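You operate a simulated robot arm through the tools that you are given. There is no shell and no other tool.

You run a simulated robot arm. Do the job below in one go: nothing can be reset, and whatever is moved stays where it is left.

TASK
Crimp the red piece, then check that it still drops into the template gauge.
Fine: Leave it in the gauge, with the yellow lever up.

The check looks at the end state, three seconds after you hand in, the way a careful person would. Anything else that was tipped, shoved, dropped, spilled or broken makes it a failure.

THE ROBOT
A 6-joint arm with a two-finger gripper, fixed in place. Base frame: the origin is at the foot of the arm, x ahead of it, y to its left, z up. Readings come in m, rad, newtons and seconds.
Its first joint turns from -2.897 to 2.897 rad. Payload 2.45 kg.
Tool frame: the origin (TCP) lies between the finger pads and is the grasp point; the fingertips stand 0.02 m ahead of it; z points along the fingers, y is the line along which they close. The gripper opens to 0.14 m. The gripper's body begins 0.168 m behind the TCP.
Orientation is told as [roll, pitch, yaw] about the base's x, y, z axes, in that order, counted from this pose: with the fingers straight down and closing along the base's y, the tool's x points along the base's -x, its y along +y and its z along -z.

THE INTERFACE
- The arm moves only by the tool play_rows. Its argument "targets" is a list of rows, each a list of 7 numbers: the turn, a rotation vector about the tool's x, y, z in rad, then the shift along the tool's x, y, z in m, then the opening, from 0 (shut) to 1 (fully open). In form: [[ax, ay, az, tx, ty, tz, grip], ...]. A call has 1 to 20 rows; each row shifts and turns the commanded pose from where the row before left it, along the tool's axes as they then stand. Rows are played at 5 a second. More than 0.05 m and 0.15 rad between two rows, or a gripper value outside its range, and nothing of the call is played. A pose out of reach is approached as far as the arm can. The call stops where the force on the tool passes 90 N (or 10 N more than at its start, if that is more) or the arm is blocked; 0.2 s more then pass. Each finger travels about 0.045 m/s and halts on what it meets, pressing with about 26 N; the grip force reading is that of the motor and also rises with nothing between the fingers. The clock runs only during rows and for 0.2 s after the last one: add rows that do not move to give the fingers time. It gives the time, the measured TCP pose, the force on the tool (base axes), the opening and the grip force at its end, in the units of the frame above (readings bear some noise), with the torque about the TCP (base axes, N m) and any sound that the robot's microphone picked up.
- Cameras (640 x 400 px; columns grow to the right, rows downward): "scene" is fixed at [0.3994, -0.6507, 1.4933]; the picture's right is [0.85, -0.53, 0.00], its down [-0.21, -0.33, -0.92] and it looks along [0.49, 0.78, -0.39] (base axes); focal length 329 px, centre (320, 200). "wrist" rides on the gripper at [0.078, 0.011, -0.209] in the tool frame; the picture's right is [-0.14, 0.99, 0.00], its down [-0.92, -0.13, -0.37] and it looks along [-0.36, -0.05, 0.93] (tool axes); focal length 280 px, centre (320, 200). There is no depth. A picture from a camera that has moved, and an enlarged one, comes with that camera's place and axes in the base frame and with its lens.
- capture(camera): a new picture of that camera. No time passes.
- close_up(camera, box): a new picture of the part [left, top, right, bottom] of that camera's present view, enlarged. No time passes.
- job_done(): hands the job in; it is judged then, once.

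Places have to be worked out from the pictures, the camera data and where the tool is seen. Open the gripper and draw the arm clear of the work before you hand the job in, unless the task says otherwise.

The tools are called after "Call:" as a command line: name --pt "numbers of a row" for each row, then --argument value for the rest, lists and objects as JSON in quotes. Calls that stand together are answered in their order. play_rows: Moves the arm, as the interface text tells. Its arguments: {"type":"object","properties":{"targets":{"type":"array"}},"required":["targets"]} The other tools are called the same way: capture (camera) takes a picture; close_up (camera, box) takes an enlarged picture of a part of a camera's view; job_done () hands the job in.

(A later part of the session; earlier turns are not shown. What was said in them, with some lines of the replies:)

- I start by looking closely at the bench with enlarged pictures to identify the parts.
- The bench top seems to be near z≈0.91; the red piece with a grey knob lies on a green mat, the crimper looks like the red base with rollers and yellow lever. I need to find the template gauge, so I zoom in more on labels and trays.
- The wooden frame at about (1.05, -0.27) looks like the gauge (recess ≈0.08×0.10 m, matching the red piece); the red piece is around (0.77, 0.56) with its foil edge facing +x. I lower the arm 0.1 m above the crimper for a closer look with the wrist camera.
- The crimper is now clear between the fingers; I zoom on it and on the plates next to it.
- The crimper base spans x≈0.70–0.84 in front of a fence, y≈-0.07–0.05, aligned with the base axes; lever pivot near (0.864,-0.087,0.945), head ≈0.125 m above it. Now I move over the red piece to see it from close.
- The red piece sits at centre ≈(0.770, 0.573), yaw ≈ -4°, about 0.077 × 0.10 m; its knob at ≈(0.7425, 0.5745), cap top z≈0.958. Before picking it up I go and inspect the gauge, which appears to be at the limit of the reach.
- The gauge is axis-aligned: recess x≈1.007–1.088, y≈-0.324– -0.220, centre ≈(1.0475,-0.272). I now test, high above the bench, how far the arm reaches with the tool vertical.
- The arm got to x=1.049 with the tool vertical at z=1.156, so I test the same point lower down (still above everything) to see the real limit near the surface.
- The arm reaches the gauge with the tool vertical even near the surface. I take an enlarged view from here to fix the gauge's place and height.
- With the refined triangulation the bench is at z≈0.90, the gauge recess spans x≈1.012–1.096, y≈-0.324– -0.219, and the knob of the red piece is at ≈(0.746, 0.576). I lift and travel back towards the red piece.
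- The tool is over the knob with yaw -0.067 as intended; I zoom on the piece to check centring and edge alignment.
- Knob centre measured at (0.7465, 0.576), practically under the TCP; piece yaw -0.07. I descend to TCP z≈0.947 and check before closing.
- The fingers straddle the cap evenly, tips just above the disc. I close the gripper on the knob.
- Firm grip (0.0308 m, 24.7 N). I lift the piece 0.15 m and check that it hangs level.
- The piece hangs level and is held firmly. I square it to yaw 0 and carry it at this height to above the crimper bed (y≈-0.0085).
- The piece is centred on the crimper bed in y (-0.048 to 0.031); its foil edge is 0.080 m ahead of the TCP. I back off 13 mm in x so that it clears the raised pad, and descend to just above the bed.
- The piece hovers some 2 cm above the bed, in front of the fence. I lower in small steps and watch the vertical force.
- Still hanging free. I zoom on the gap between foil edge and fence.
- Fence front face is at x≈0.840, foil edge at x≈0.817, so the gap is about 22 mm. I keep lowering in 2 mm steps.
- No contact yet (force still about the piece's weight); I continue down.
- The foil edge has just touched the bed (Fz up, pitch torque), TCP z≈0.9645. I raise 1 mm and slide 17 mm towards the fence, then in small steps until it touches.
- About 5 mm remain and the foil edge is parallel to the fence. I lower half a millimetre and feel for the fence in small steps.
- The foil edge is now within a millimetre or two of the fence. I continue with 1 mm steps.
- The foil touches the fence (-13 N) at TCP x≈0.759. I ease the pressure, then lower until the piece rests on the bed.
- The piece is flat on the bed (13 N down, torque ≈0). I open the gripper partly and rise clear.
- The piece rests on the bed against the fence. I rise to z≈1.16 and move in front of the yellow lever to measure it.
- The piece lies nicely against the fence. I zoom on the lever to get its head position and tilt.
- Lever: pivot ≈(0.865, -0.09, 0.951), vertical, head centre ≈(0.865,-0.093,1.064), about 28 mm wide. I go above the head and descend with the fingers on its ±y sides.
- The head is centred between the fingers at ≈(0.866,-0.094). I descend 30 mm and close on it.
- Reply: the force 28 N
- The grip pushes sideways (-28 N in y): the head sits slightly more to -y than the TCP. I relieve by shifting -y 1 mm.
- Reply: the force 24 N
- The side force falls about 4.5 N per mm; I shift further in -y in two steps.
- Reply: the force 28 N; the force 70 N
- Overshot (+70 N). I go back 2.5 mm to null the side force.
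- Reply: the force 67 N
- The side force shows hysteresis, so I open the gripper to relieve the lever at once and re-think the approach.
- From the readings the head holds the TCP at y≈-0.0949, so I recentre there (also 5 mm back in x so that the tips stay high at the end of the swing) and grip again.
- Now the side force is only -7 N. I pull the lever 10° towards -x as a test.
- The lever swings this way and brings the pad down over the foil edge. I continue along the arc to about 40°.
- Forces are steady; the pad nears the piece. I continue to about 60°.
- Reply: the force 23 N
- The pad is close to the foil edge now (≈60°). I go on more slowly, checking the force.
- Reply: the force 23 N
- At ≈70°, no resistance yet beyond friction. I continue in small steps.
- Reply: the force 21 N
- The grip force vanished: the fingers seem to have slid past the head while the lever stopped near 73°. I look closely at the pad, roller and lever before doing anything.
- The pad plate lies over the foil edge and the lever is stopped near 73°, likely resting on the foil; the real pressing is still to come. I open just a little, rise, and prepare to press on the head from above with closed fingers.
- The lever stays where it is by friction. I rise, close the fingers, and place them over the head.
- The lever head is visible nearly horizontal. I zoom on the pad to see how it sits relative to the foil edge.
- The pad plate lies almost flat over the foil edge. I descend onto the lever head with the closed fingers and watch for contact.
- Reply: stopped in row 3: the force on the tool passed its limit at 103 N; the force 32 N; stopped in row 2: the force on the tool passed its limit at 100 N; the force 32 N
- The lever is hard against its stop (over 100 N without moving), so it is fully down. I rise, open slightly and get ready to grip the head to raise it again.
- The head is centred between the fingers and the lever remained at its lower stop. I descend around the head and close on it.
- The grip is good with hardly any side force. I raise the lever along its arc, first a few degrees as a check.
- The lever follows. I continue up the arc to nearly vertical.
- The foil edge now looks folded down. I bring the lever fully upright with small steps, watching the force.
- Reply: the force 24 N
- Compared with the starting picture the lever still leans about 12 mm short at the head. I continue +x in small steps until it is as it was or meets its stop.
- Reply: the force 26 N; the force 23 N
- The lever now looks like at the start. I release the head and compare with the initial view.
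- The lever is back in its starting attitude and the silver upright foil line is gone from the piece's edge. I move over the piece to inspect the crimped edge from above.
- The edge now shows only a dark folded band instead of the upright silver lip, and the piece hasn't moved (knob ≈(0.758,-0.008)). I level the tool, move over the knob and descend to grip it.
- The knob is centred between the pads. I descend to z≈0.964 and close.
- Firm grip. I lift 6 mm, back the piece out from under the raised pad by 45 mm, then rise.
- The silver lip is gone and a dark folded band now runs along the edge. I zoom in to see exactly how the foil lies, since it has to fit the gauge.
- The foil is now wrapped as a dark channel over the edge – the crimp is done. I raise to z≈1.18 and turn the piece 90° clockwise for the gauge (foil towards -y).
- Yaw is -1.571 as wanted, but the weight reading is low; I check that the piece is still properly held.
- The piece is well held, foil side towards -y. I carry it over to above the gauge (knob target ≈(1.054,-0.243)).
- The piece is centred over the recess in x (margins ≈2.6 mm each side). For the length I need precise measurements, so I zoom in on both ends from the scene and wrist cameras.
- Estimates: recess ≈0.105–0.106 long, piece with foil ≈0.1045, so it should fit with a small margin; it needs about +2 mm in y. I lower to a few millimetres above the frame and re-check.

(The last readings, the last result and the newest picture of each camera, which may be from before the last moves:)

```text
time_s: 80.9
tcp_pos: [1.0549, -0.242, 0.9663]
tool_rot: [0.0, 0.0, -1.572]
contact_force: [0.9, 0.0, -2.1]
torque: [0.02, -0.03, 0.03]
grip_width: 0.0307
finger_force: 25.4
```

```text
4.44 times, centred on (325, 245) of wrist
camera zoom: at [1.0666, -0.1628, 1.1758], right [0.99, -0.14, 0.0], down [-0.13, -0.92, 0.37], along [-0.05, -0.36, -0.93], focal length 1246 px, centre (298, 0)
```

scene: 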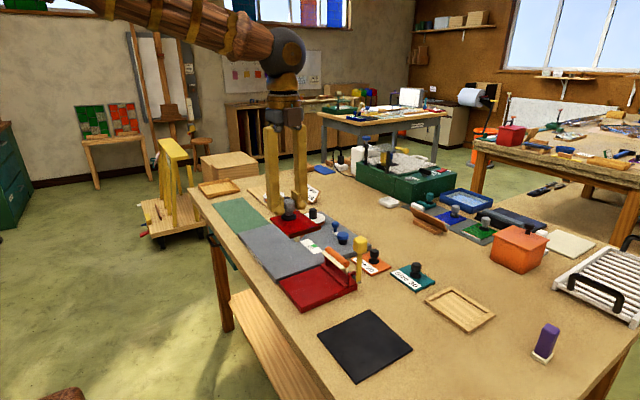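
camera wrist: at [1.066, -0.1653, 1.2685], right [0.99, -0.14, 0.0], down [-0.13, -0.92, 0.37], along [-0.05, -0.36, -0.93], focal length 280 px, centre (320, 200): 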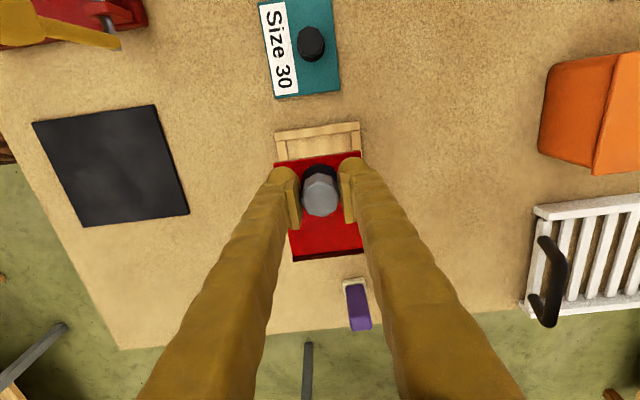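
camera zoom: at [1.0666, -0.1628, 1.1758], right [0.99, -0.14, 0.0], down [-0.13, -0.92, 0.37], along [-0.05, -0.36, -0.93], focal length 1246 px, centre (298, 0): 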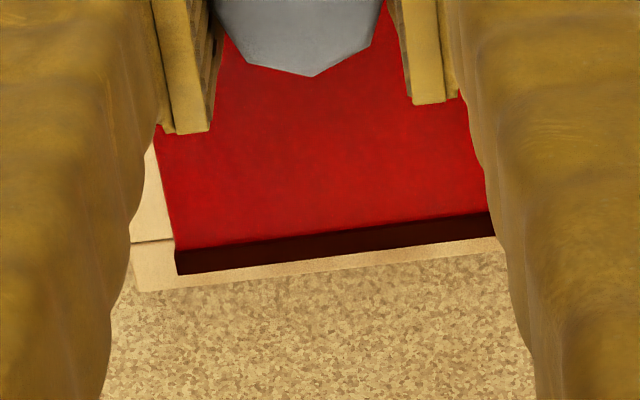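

I zoom in much closer on both ends to compare the piece's edges with the recess edges.

Call:
close_up --camera "wrist" --box '[258, 140, 308, 172]'

Call:
close_up --camera "wrist" --box '[335, 135, 385, 167]'

Call:
close_up --camera "wrist" --box '[275, 230, 325, 262]'

Call:
close_up --camera "scene" --box '[465, 295, 505, 335]'

Call:
close_up --camera "scene" --box '[420, 282, 470, 320]'

```text
12.50 times, centred on (283, 156) of wrist
camera zoom: at [1.0666, -0.1628, 1.1758], right [0.99, -0.14, 0.0], down [-0.13, -0.92, 0.37], along [-0.05, -0.36, -0.93], focal length 3505 px, centre (782, 750)
```

zoom: 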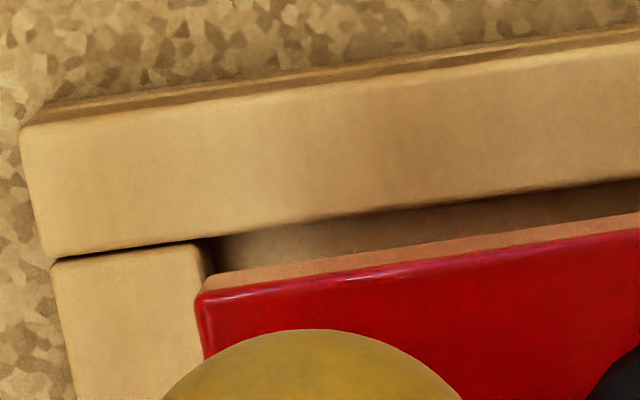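

```text
12.50 times, centred on (360, 151) of wrist
camera zoom: at [1.0666, -0.1628, 1.1758], right [0.99, -0.14, 0.0], down [-0.13, -0.92, 0.37], along [-0.05, -0.36, -0.93], focal length 3505 px, centre (-180, 812)
```

zoom: 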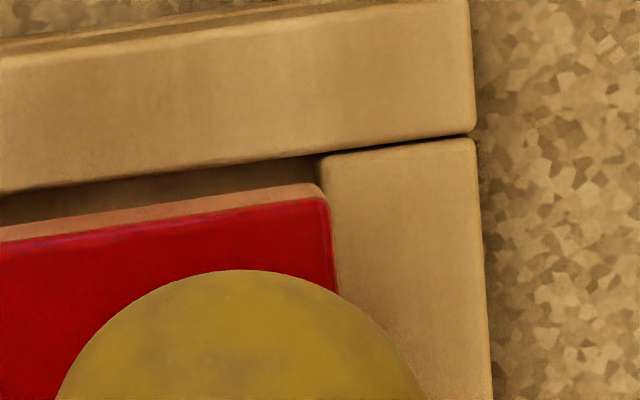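

```text
12.50 times, centred on (300, 246) of wrist
camera zoom: at [1.0666, -0.1628, 1.1758], right [0.99, -0.14, 0.0], down [-0.13, -0.92, 0.37], along [-0.05, -0.36, -0.93], focal length 3505 px, centre (570, -375)
```

zoom: 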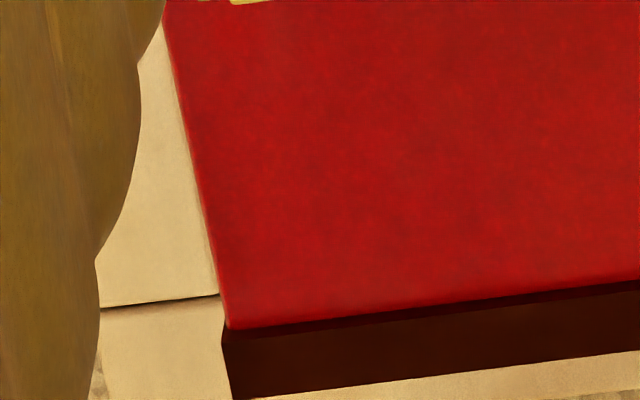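

```text
10.00 times, centred on (485, 315) of scene
camera zoom: at [0.3994, -0.6507, 1.4933], right [0.85, -0.53, 0.0], down [-0.21, -0.33, -0.92], along [0.49, 0.78, -0.39], focal length 3289 px, centre (-1330, -950)
```

zoom: 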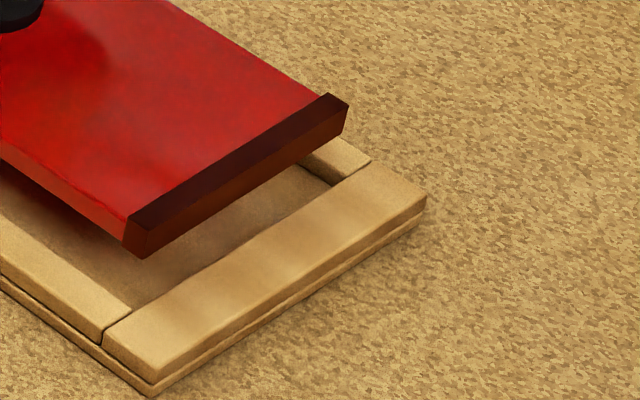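

```text
10.53 times, centred on (445, 301) of scene
camera zoom: at [0.3994, -0.6507, 1.4933], right [0.85, -0.53, 0.0], down [-0.21, -0.33, -0.92], along [0.49, 0.78, -0.39], focal length 3462 px, centre (-996, -863)
```

zoom: 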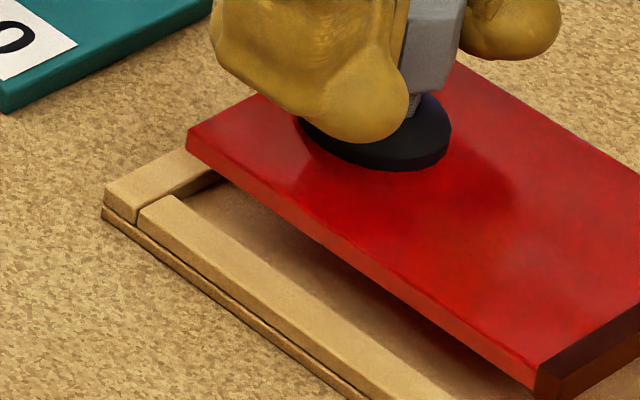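

The piece fits with roughly 1.2 mm total play lengthwise; it must go about 1.1 mm towards -y. I shift and lower to just above the frame and look again.

Call:
play_rows --pt "0 0 0 -0.0011 -0.0004 0.004 0.1" --pt "0 0 0 0 0 0.004 0.1" --pt "0 0 0 0 0 0 0.1" --pt "0 0 0 0 0 0 0.1"

Call:
close_up --camera "wrist" --box '[258, 140, 308, 172]'

Call:
close_up --camera "wrist" --box '[335, 135, 385, 167]'

Call:
close_up --camera "wrist" --box '[275, 235, 325, 267]'

Call:
close_up --camera "scene" --box '[455, 295, 505, 335]'

Call:
close_up --camera "scene" --box '[420, 282, 470, 320]'

```text
time_s: 81.9
tcp_pos: [1.0549, -0.2426, 0.9581]
tool_rot: [0.0, 0.0, -1.571]
contact_force: [-0.5, -0.2, -0.1]
torque: [0.04, 0.01, -0.03]
grip_width: 0.0305
finger_force: 24.8
```

```text
12.50 times, centred on (283, 156) of wrist
camera zoom: at [1.0654, -0.1637, 1.1681], right [0.99, -0.14, 0.0], down [-0.13, -0.92, 0.37], along [-0.05, -0.36, -0.93], focal length 3505 px, centre (782, 750)
```

zoom: 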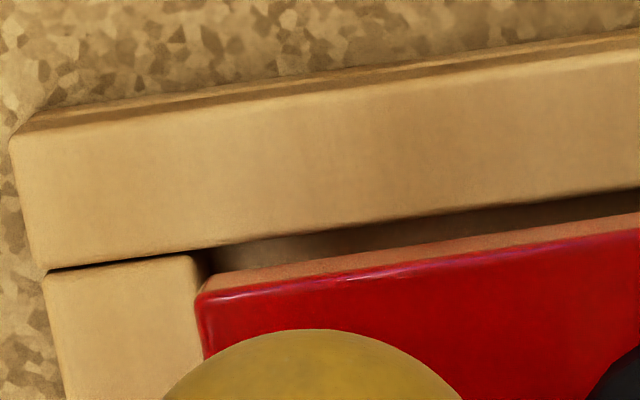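

```text
12.50 times, centred on (360, 151) of wrist
camera zoom: at [1.0654, -0.1637, 1.1681], right [0.99, -0.14, 0.0], down [-0.13, -0.92, 0.37], along [-0.05, -0.36, -0.93], focal length 3505 px, centre (-180, 812)
```

zoom: 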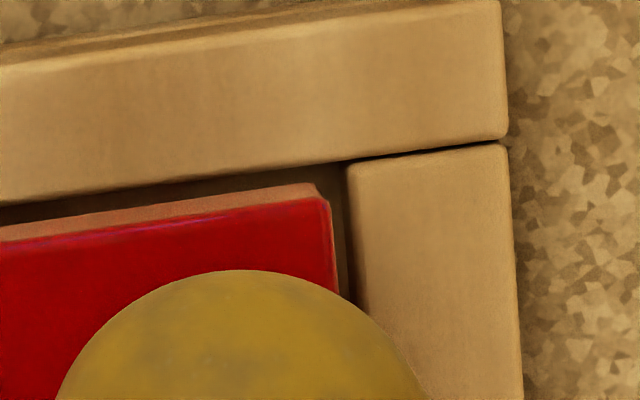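

```text
12.50 times, centred on (300, 251) of wrist
camera zoom: at [1.0654, -0.1637, 1.1681], right [0.99, -0.14, 0.0], down [-0.13, -0.92, 0.37], along [-0.05, -0.36, -0.93], focal length 3505 px, centre (570, -438)
```

zoom: 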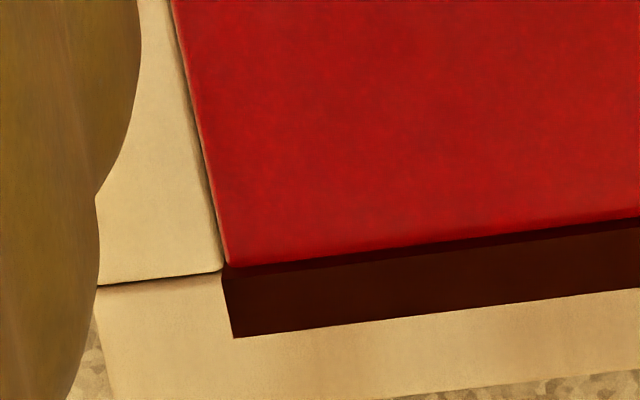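

```text
10.00 times, centred on (480, 315) of scene
camera zoom: at [0.3994, -0.6507, 1.4933], right [0.85, -0.53, 0.0], down [-0.21, -0.33, -0.92], along [0.49, 0.78, -0.39], focal length 3289 px, centre (-1280, -950)
```

zoom: 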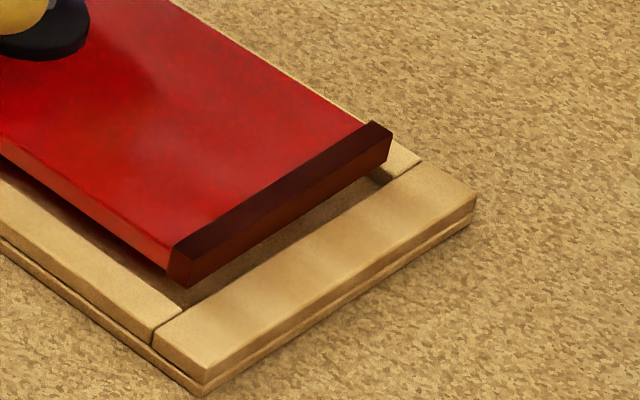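

```text
10.53 times, centred on (445, 301) of scene
camera zoom: at [0.3994, -0.6507, 1.4933], right [0.85, -0.53, 0.0], down [-0.21, -0.33, -0.92], along [0.49, 0.78, -0.39], focal length 3462 px, centre (-996, -863)
```

zoom: 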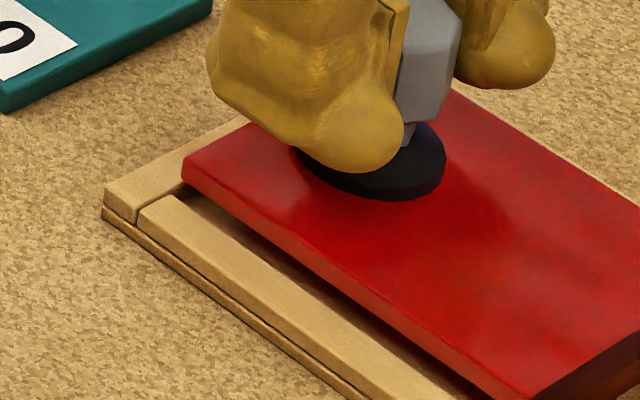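

Both views together indicate the piece is now centred lengthwise within a few tenths of a millimetre; x margins are fine. I lower in 2 mm steps and watch for contact.

Call:
play_rows --pt "0 0 0 0 0.0005 0.002 0.1" --pt "0 0 0 0 0 0.0 0.1"

Call:
play_rows --pt "0 0 0 0 0 0.002 0.1" --pt "0 0 0 0 0 0.0 0.1"

Call:
play_rows --pt "0 0 0 0 0 0.0015 0.1" --pt "0 0 0 0 0 0.0 0.1"

Call:
close_up --camera "scene" --box '[455, 295, 505, 335]'

Call:
close_up --camera "scene" --box '[420, 282, 470, 320]'

Call:
close_up --camera "wrist" --box '[258, 140, 308, 172]'

Call:
close_up --camera "wrist" --box '[275, 235, 325, 267]'

```text
time_s: 82.5
tcp_pos: [1.0555, -0.2433, 0.9566]
tool_rot: [0.0, 0.001, -1.57]
contact_force: [0.4, -0.1, -1.9]
torque: [0.01, 0.0, 0.0]
grip_width: 0.0306
finger_force: 25.1
```

```text
time_s: 83.1
tcp_pos: [1.055, -0.2413, 0.9544]
tool_rot: [0.0, 0.0, -1.571]
contact_force: [0.2, 0.0, -0.9]
torque: [0.02, -0.02, 0.0]
grip_width: 0.0305
finger_force: 25.0
```

```text
time_s: 83.7
tcp_pos: [1.0556, -0.2416, 0.9531]
tool_rot: [0.0, 0.0, -1.571]
contact_force: [-4.9, -2.4, 13.2]
torque: [0.27, 0.07, -0.02]
grip_width: 0.0306
finger_force: 24.7
```

```text
10.00 times, centred on (480, 315) of scene
camera zoom: at [0.3994, -0.6507, 1.4933], right [0.85, -0.53, 0.0], down [-0.21, -0.33, -0.92], along [0.49, 0.78, -0.39], focal length 3289 px, centre (-1280, -950)
```

zoom: 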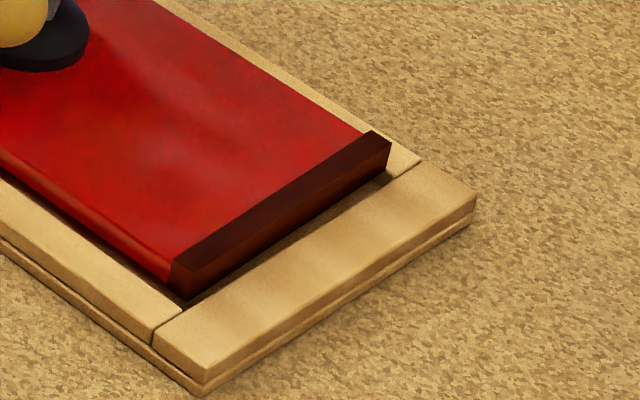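

```text
10.53 times, centred on (445, 301) of scene
camera zoom: at [0.3994, -0.6507, 1.4933], right [0.85, -0.53, 0.0], down [-0.21, -0.33, -0.92], along [0.49, 0.78, -0.39], focal length 3462 px, centre (-996, -863)
```

zoom: 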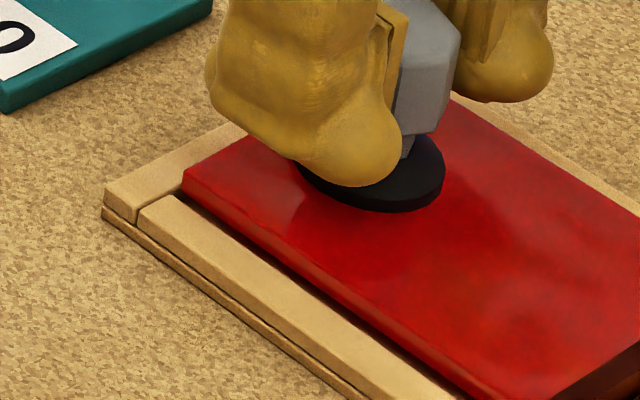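

```text
12.50 times, centred on (283, 156) of wrist
camera zoom: at [1.066, -0.1635, 1.1637], right [0.99, -0.14, 0.0], down [-0.13, -0.92, 0.37], along [-0.05, -0.36, -0.93], focal length 3505 px, centre (782, 750)
```

zoom: 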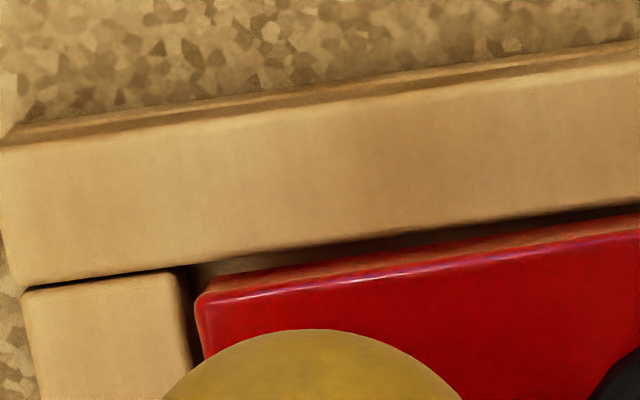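

```text
12.50 times, centred on (300, 251) of wrist
camera zoom: at [1.066, -0.1635, 1.1637], right [0.99, -0.14, 0.0], down [-0.13, -0.92, 0.37], along [-0.05, -0.36, -0.93], focal length 3505 px, centre (570, -438)
```

zoom: 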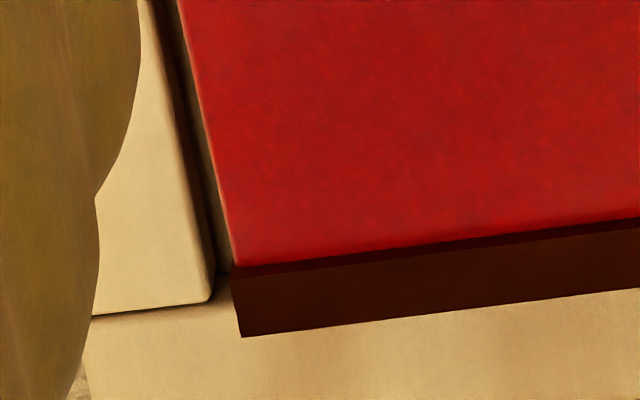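

Contact came early (Fz +13 N at z≈0.953): the +y end touches its strip; the pictures show the piece turned about 0.7° anticlockwise relative to the gauge. I lift 2 mm, turn it 0.012 rad clockwise, shift 0.4 mm towards -y and try again.

Call:
play_rows --pt "0 0 0 0 0 -0.003 0.1" --pt "0 0 0.012 -0.0004 0 0 0.1" --pt "0 0 0 0 0 0 0.1"

Call:
play_rows --pt "0 0 0 0 0 0.0015 0.1" --pt "0 0 0 0 0 0.0 0.1"

Call:
play_rows --pt "0 0 0 0 0 0.0015 0.1" --pt "0 0 0 0 0 0.0 0.1"

Call:
play_rows --pt "0 0 0 0 0 0.001 0.1" --pt "0 0 0 0 0 0.0 0.1"

Call:
close_up --camera "wrist" --box '[258, 140, 308, 172]'

Call:
close_up --camera "wrist" --box '[335, 135, 385, 167]'

Call:
close_up --camera "wrist" --box '[275, 235, 325, 267]'

Call:
close_up --camera "scene" --box '[420, 280, 505, 338]'

```text
time_s: 84.5
tcp_pos: [1.0557, -0.243, 0.9553]
tool_rot: [0.001, 0.002, -1.582]
contact_force: [-0.3, -0.3, -1.7]
torque: [0.08, 0.01, -0.02]
grip_width: 0.0306
finger_force: 25.2
```

```text
time_s: 85.1
tcp_pos: [1.0552, -0.2435, 0.9548]
tool_rot: [0.0, 0.002, -1.582]
contact_force: [-0.4, -0.7, -1.9]
torque: [0.04, 0.01, 0.01]
grip_width: 0.0306
finger_force: 25.0
```

```text
time_s: 85.7
tcp_pos: [1.0554, -0.2428, 0.9529]
tool_rot: [-0.001, 0.001, -1.583]
contact_force: [0.8, 0.6, -1.7]
torque: [0.05, -0.05, 0.0]
grip_width: 0.0306
finger_force: 25.0
```

```text
time_s: 86.3
tcp_pos: [1.0564, -0.2433, 0.9516]
tool_rot: [0.001, 0.001, -1.583]
contact_force: [0.5, 0.9, -1.5]
torque: [0.04, 0.0, -0.01]
grip_width: 0.0304
finger_force: 24.7
```

```text
12.50 times, centred on (283, 156) of wrist
camera zoom: at [1.067, -0.164, 1.1617], right [0.99, -0.15, 0.0], down [-0.14, -0.92, 0.37], along [-0.06, -0.36, -0.93], focal length 3505 px, centre (782, 750)
```

zoom: 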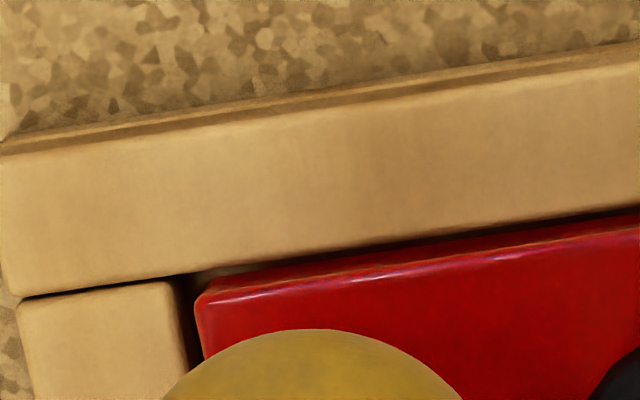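

```text
12.50 times, centred on (360, 151) of wrist
camera zoom: at [1.067, -0.164, 1.1617], right [0.99, -0.15, 0.0], down [-0.14, -0.92, 0.37], along [-0.06, -0.36, -0.93], focal length 3505 px, centre (-180, 812)
```

zoom: 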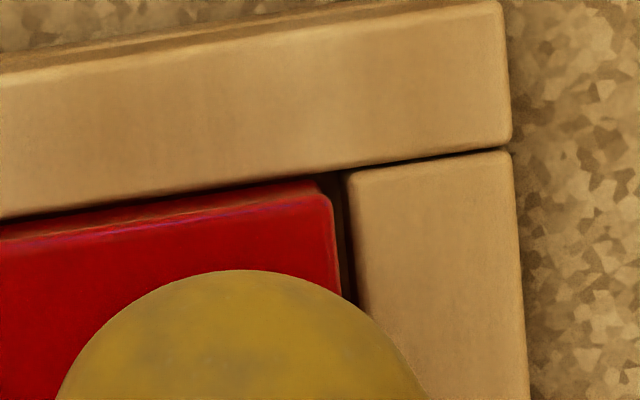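

```text
12.50 times, centred on (300, 251) of wrist
camera zoom: at [1.067, -0.164, 1.1617], right [0.99, -0.15, 0.0], down [-0.14, -0.92, 0.37], along [-0.06, -0.36, -0.93], focal length 3505 px, centre (570, -438)
```

zoom: 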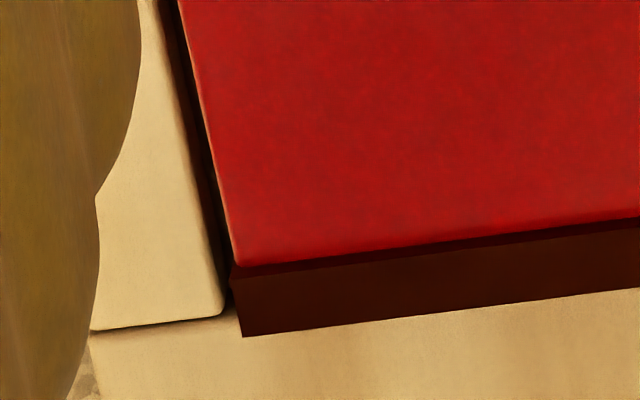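

```text
6.90 times, centred on (462, 309) of scene
camera zoom: at [0.3994, -0.6507, 1.4933], right [0.85, -0.53, 0.0], down [-0.21, -0.33, -0.92], along [0.49, 0.78, -0.39], focal length 2268 px, centre (-663, -552)
```

zoom: 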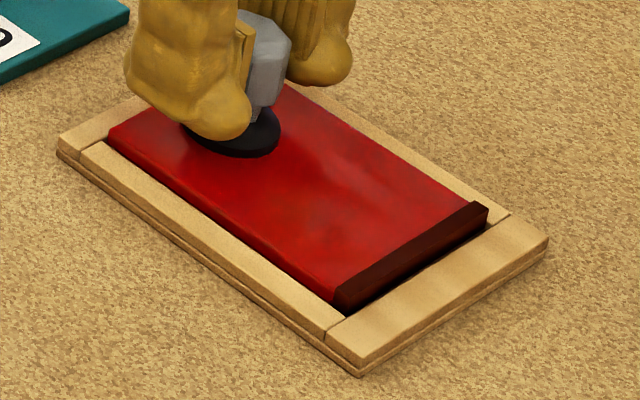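

No contact now and the piece has entered past the level where it touched before. I keep lowering in 1 mm steps.

Call:
play_rows --pt "0 0 0 0 0 0.001 0.1" --pt "0 0 0 0 0 0.0 0.1"

Call:
play_rows --pt "0 0 0 0 0 0.001 0.1" --pt "0 0 0 0 0 0.0 0.1"

Call:
play_rows --pt "0 0 0 0 0 0.001 0.1" --pt "0 0 0 0 0 0.0 0.1"

Call:
close_up --camera "scene" --box '[420, 280, 505, 338]'

```text
time_s: 86.9
tcp_pos: [1.0557, -0.2432, 0.9513]
tool_rot: [0.0, -0.001, -1.585]
contact_force: [-0.5, 0.2, -0.8]
torque: [0.04, 0.0, 0.03]
grip_width: 0.0306
finger_force: 25.1
```

```text
time_s: 87.5
tcp_pos: [1.0547, -0.2426, 0.949]
tool_rot: [0.0, 0.0, -1.585]
contact_force: [0.2, 0.0, -2.1]
torque: [0.03, 0.02, 0.02]
grip_width: 0.0307
finger_force: 24.7
```

```text
time_s: 88.1
tcp_pos: [1.0541, -0.2433, 0.9489]
tool_rot: [0.0, 0.0, -1.583]
contact_force: [-0.2, -0.1, -1.5]
torque: [0.05, -0.01, -0.03]
grip_width: 0.0306
finger_force: 25.1
```

```text
6.90 times, centred on (462, 309) of scene
camera zoom: at [0.3994, -0.6507, 1.4933], right [0.85, -0.53, 0.0], down [-0.21, -0.33, -0.92], along [0.49, 0.78, -0.39], focal length 2268 px, centre (-663, -552)
```

zoom: 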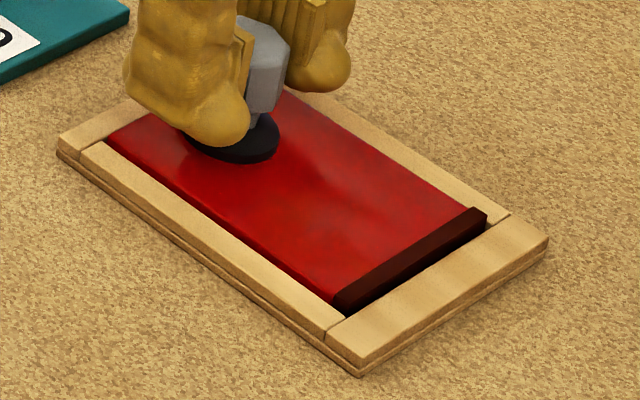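

The piece is sinking into the recess without resistance. I continue until it rests on the floor.

Call:
play_rows --pt "0 0 0 0 0 0.001 0.1" --pt "0 0 0 0 0 0.0 0.1"

Call:
play_rows --pt "0 0 0 0 0 0.001 0.1" --pt "0 0 0 0 0 0.0 0.1"

Call:
play_rows --pt "0 0 0 0 0 0.001 0.1" --pt "0 0 0 0 0 0.0 0.1"

Call:
close_up --camera "scene" --box '[420, 280, 505, 338]'

Call:
close_up --camera "wrist" --box '[275, 235, 325, 267]'

Call:
close_up --camera "wrist" --box '[258, 140, 308, 172]'

```text
time_s: 88.7
tcp_pos: [1.0547, -0.2425, 0.9481]
tool_rot: [0.001, 0.0, -1.582]
contact_force: [1.8, 2.3, 6.7]
torque: [-0.55, -0.01, 0.05]
grip_width: 0.0308
finger_force: 24.8
```

```text
time_s: 89.3
tcp_pos: [1.0551, -0.2427, 0.9478]
tool_rot: [0.001, -0.001, -1.583]
contact_force: [-1.3, 1.0, 13.4]
torque: [-0.04, 0.0, -0.02]
grip_width: 0.0305
finger_force: 25.7
```

```text
time_s: 89.9
tcp_pos: [1.055, -0.2429, 0.9459]
tool_rot: [-0.001, 0.001, -1.584]
contact_force: [-0.1, -1.2, 14.3]
torque: [-0.01, -0.02, -0.02]
grip_width: 0.0306
finger_force: 25.2
```

```text
6.90 times, centred on (462, 309) of scene
camera zoom: at [0.3994, -0.6507, 1.4933], right [0.85, -0.53, 0.0], down [-0.21, -0.33, -0.92], along [0.49, 0.78, -0.39], focal length 2268 px, centre (-663, -552)
```

zoom: 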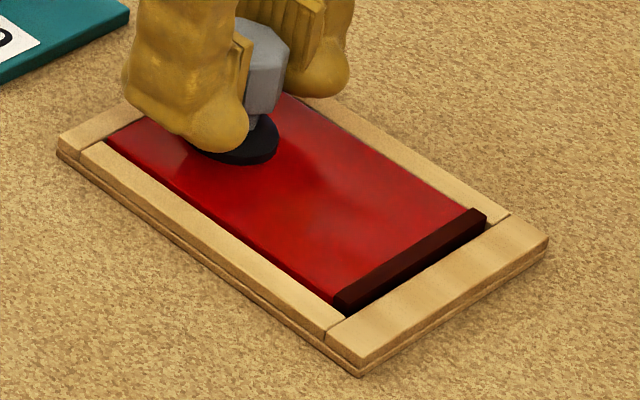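

```text
12.50 times, centred on (300, 251) of wrist
camera zoom: at [1.067, -0.1638, 1.1561], right [0.99, -0.15, 0.0], down [-0.14, -0.92, 0.37], along [-0.05, -0.36, -0.93], focal length 3505 px, centre (570, -438)
```

zoom: 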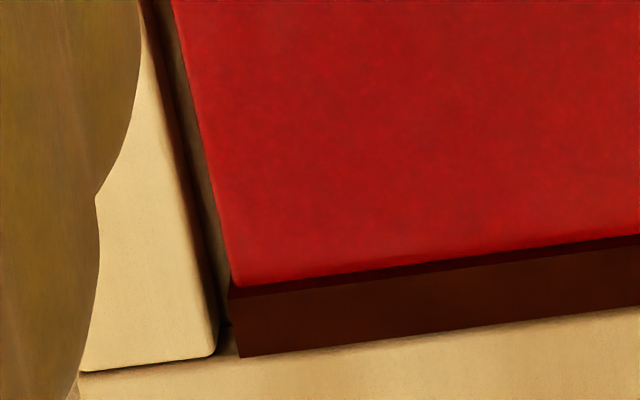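

```text
12.50 times, centred on (283, 156) of wrist
camera zoom: at [1.067, -0.1638, 1.1561], right [0.99, -0.15, 0.0], down [-0.14, -0.92, 0.37], along [-0.05, -0.36, -0.93], focal length 3505 px, centre (782, 750)
```

zoom: 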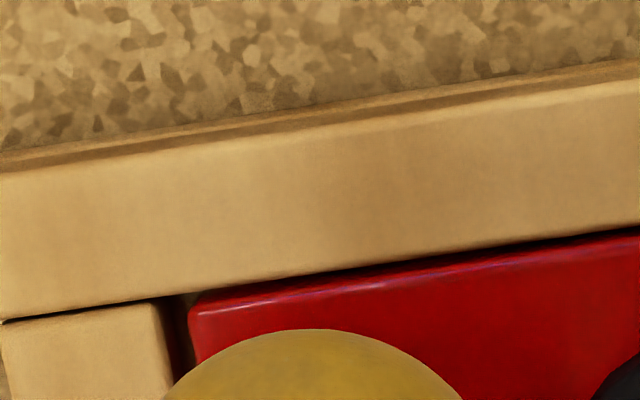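

The foil end touched the floor first (z≈0.9485, 5 mm below the strip-top contact), then the piece lay flat (torque ≈0). It is in the recess; I open the gripper.

Call:
play_rows --pt "0 0 0 0 0 -0.001 0.1" --pt "0 0 0 0 0 0 0.3" --pt "0 0 0 0 0 0 0.45" --pt "0 0 0 0 0 0 0.45" --pt "0 0 0 0 0 0 0.45"

Call:
close_up --camera "scene" --box '[420, 280, 505, 338]'

Call:
close_up --camera "wrist" --box '[220, 110, 420, 260]'

```text
time_s: 91.1
tcp_pos: [1.0548, -0.2427, 0.947]
tool_rot: [-0.002, 0.001, -1.582]
contact_force: [0.9, -0.2, -0.3]
torque: [0.0, 0.02, -0.03]
grip_width: 0.0628
finger_force: 0.1
```

```text
6.90 times, centred on (462, 309) of scene
camera zoom: at [0.3994, -0.6507, 1.4933], right [0.85, -0.53, 0.0], down [-0.21, -0.33, -0.92], along [0.49, 0.78, -0.39], focal length 2268 px, centre (-663, -552)
```

zoom: 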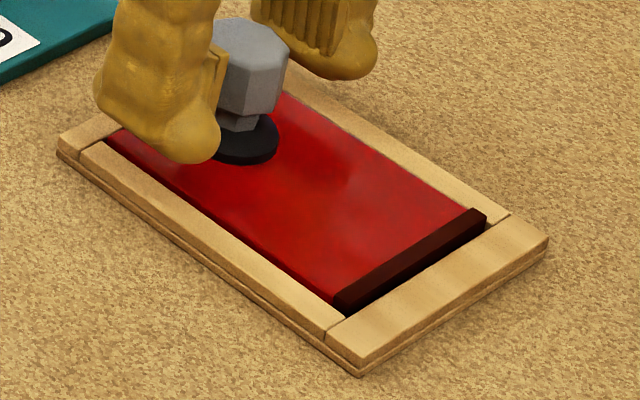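

```text
2.67 times, centred on (320, 185) of wrist
camera zoom: at [1.0671, -0.1639, 1.1567], right [0.99, -0.15, 0.0], down [-0.14, -0.92, 0.37], along [-0.06, -0.36, -0.93], focal length 748 px, centre (320, 240)
```

zoom: 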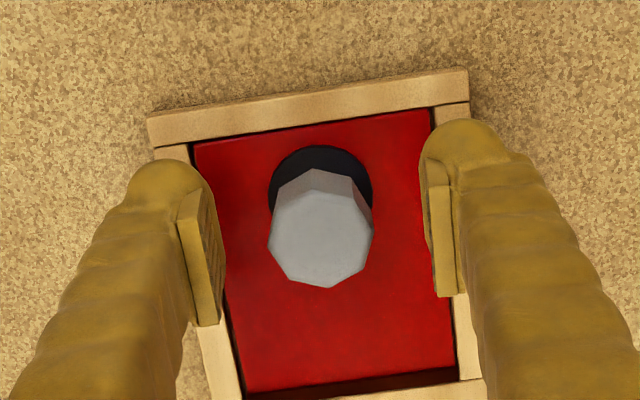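

The piece stays in the recess. I rise straight up and clear, then verify from above.

Call:
play_rows --pt "0 0 0 0 0 -0.01 0.45" --pt "0 0 0 0 0 -0.03 0.45" --pt "0 0 0 0 0 -0.04 0.45" --pt "0 0 0 0 0 -0.04 0.45" --pt "0 0 0 0 0 -0.04 0.45" --pt "0 0 0 0 0 -0.04 0.45" --pt "0 0 0 0.04 0 0 0.45" --pt "0 0 0 0 0 0 0.45"

Call:
close_up --camera "scene" --box '[420, 270, 510, 340]'

Call:
close_up --camera "wrist" --box '[240, 150, 400, 270]'

Call:
capture --camera "scene"

```text
time_s: 92.9
tcp_pos: [1.0573, -0.2039, 1.1474]
tool_rot: [0.0, 0.0, -1.583]
contact_force: [-0.3, 1.5, 0.6]
torque: [0.01, 0.0, -0.03]
grip_width: 0.0629
finger_force: 0.0
```

```text
5.71 times, centred on (465, 305) of scene
camera zoom: at [0.3994, -0.6507, 1.4933], right [0.85, -0.53, 0.0], down [-0.21, -0.33, -0.92], along [0.49, 0.78, -0.39], focal length 1879 px, centre (-509, -400)
```

zoom: 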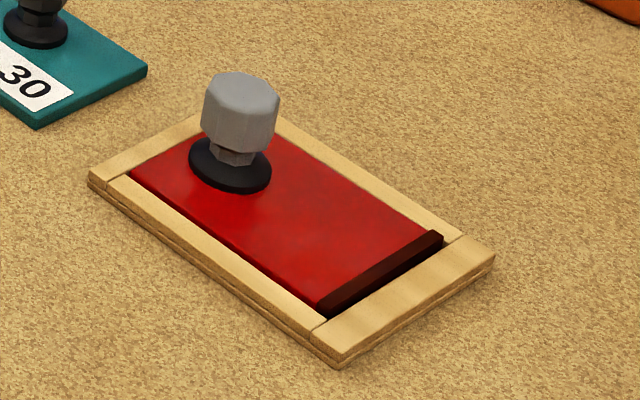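

```text
3.33 times, centred on (320, 210) of wrist
camera zoom: at [1.0681, -0.1248, 1.3576], right [0.99, -0.15, 0.0], down [-0.14, -0.92, 0.37], along [-0.06, -0.36, -0.93], focal length 935 px, centre (320, 167)
```

zoom: 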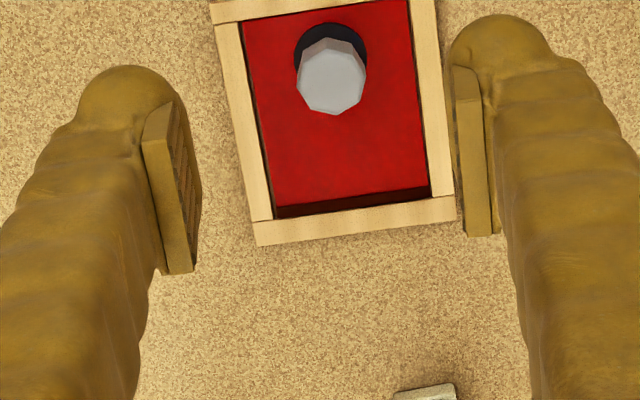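

```text
taken
```

scene: 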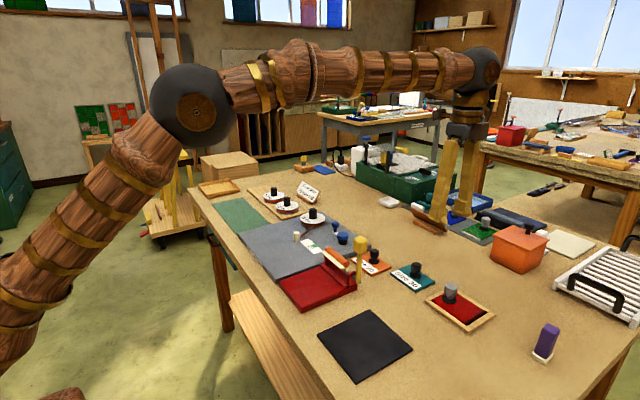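

The piece sits inside the frame. I take enlarged views of all edges of the gauge and of the crimper/lever for a final verification.

Call:
close_up --camera "scene" --box '[425, 290, 465, 318]'

Call:
close_up --camera "scene" --box '[460, 300, 500, 335]'

Call:
close_up --camera "wrist" --box '[280, 140, 370, 240]'

Call:
close_up --camera "scene" --box '[310, 220, 400, 300]'

Call:
close_up --camera "scene" --box '[180, 160, 340, 260]'

```text
14.29 times, centred on (445, 304) of scene
camera zoom: at [0.3994, -0.6507, 1.4933], right [0.85, -0.53, 0.0], down [-0.21, -0.33, -0.92], along [0.49, 0.78, -0.39], focal length 4698 px, centre (-1466, -1286)
```

zoom: 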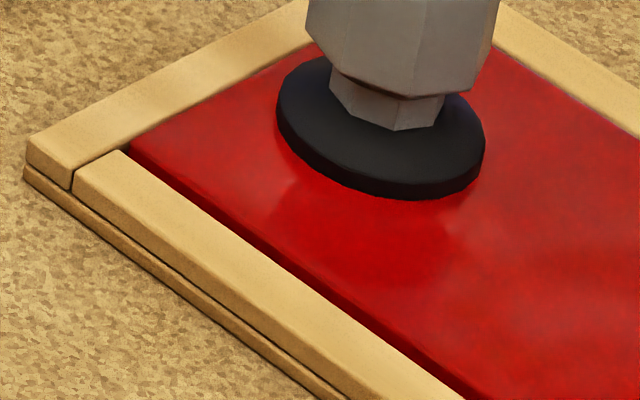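

```text
11.43 times, centred on (480, 318) of scene
camera zoom: at [0.3994, -0.6507, 1.4933], right [0.85, -0.53, 0.0], down [-0.21, -0.33, -0.92], along [0.49, 0.78, -0.39], focal length 3759 px, centre (-1509, -1143)
```

zoom: 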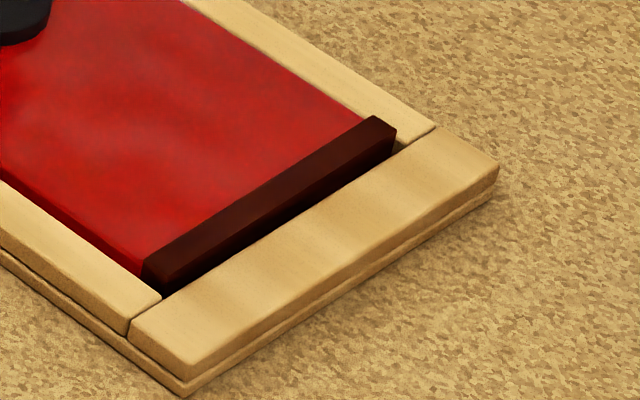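

```text
4.00 times, centred on (325, 190) of wrist
camera zoom: at [1.0681, -0.1248, 1.3576], right [0.99, -0.15, 0.0], down [-0.14, -0.92, 0.37], along [-0.06, -0.36, -0.93], focal length 1122 px, centre (300, 240)
```

zoom: 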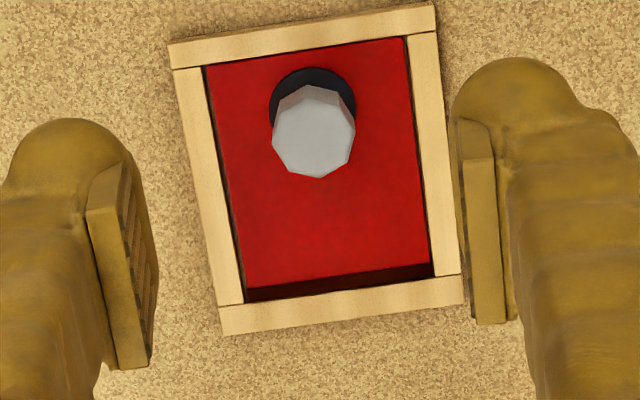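

```text
5.00 times, centred on (355, 260) of scene
camera zoom: at [0.3994, -0.6507, 1.4933], right [0.85, -0.53, 0.0], down [-0.21, -0.33, -0.92], along [0.49, 0.78, -0.39], focal length 1644 px, centre (145, -100)
```

zoom: 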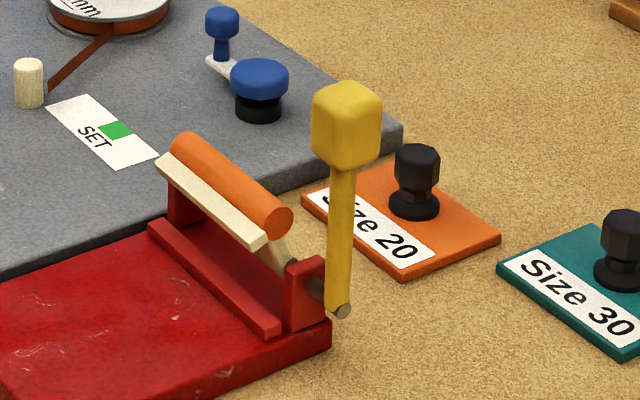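

```text
4.00 times, centred on (260, 210) of scene
camera zoom: at [0.3994, -0.6507, 1.4933], right [0.85, -0.53, 0.0], down [-0.21, -0.33, -0.92], along [0.49, 0.78, -0.39], focal length 1316 px, centre (560, 160)
```

zoom: 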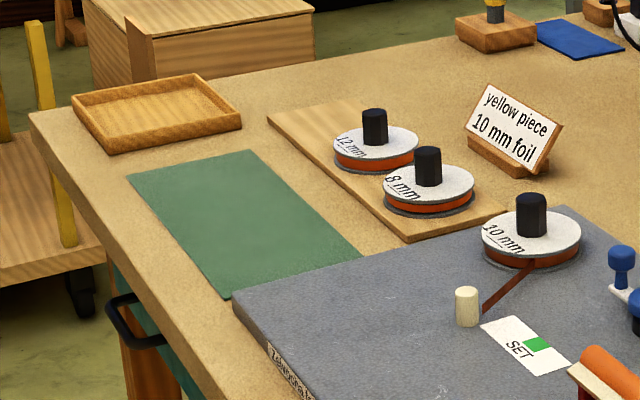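

All looks right: the crimped piece lies in the recess, the lever is upright as at the start, and nothing else has moved. I now withdraw the arm upwards and back and open the gripper fully.

Call:
play_rows --pt "0 0 0 0 0 -0.04 0.5" --pt "0 0 0 0 0 -0.04 0.7" --pt "0 0 0 0 0 -0.04 1" --pt "0 0 0 0.02 -0.035 0 1" --pt "0 0 0 0.02 -0.035 0 1" --pt "0 0 0 0.02 -0.035 0 1" --pt "0 0 0 0.02 -0.035 0 1" --pt "0 0 0 0.02 -0.035 0 1" --pt "0 0 0 0.02 -0.035 0 1" --pt "0 0 0 0.02 -0.035 0 1" --pt "0 0 0 0.02 -0.035 0 1" --pt "0 0 0 0.02 -0.035 0 1" --pt "0 0 0 0.02 -0.035 0 1" --pt "0 0 0 0 0 0 1"

Call:
capture --camera "scene"

Call:
close_up --camera "scene" --box '[270, 210, 510, 360]'

```text
time_s: 95.9
tcp_pos: [0.7081, 0.0009, 1.2665]
tool_rot: [0.001, 0.001, -1.584]
contact_force: [0.6, 0.3, 0.3]
torque: [0.0, 0.01, 0.01]
grip_width: 0.14
finger_force: 0.2
```

```text
taken
```

scene: 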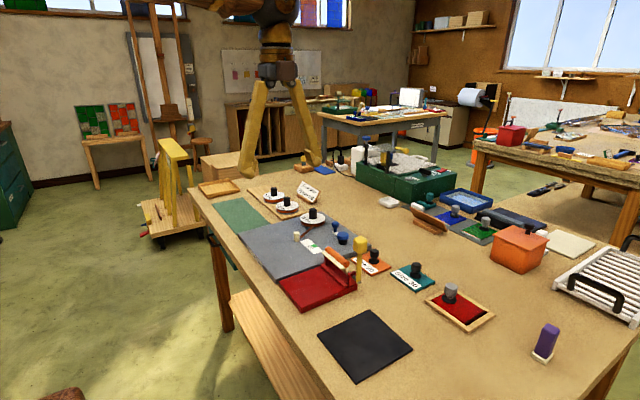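

```text
2.67 times, centred on (390, 285) of scene
camera zoom: at [0.3994, -0.6507, 1.4933], right [0.85, -0.53, 0.0], down [-0.21, -0.33, -0.92], along [0.49, 0.78, -0.39], focal length 877 px, centre (133, -27)
```

zoom: 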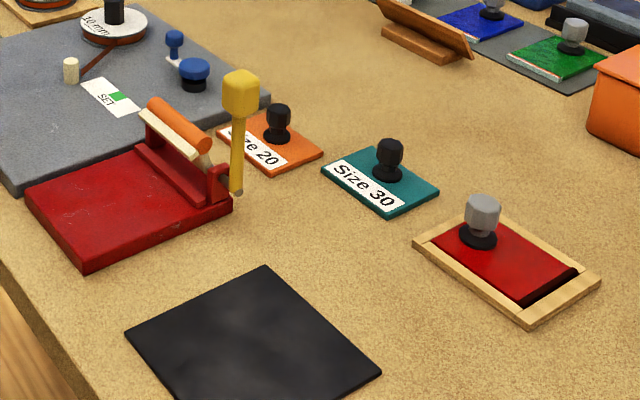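

The crimped red piece lies in the template gauge, the yellow lever is upright, everything else is in place, and the arm is clear with the gripper open. I hand the job in.

Call:
job_done

```text
The job is handed in.
```

I crimped the red piece and it still drops into the template gauge. I left it there with the yellow lever up.

- **Crimp:** The foil edge was against the crimper fence when I brought the lever down to its stop. Before, the foil stood up as a silver lip; now it is folded over the edge as a dark band.
- **Gauge fit:** The first try touched the end strip because the piece was turned about 0.7°. After I straightened it, it went down to the floor of the recess without forcing. I judge the play along its length at roughly 1 mm.
- **Lever:** While first gripping the lever head I pressed sideways on it with up to about 70 N, then let go and re-centred. In the pictures, the lever and crimper look the same as at the start.
- **Surroundings:** In the final pictures nothing else on the bench has moved. The gripper is open and the arm is clear of the work.
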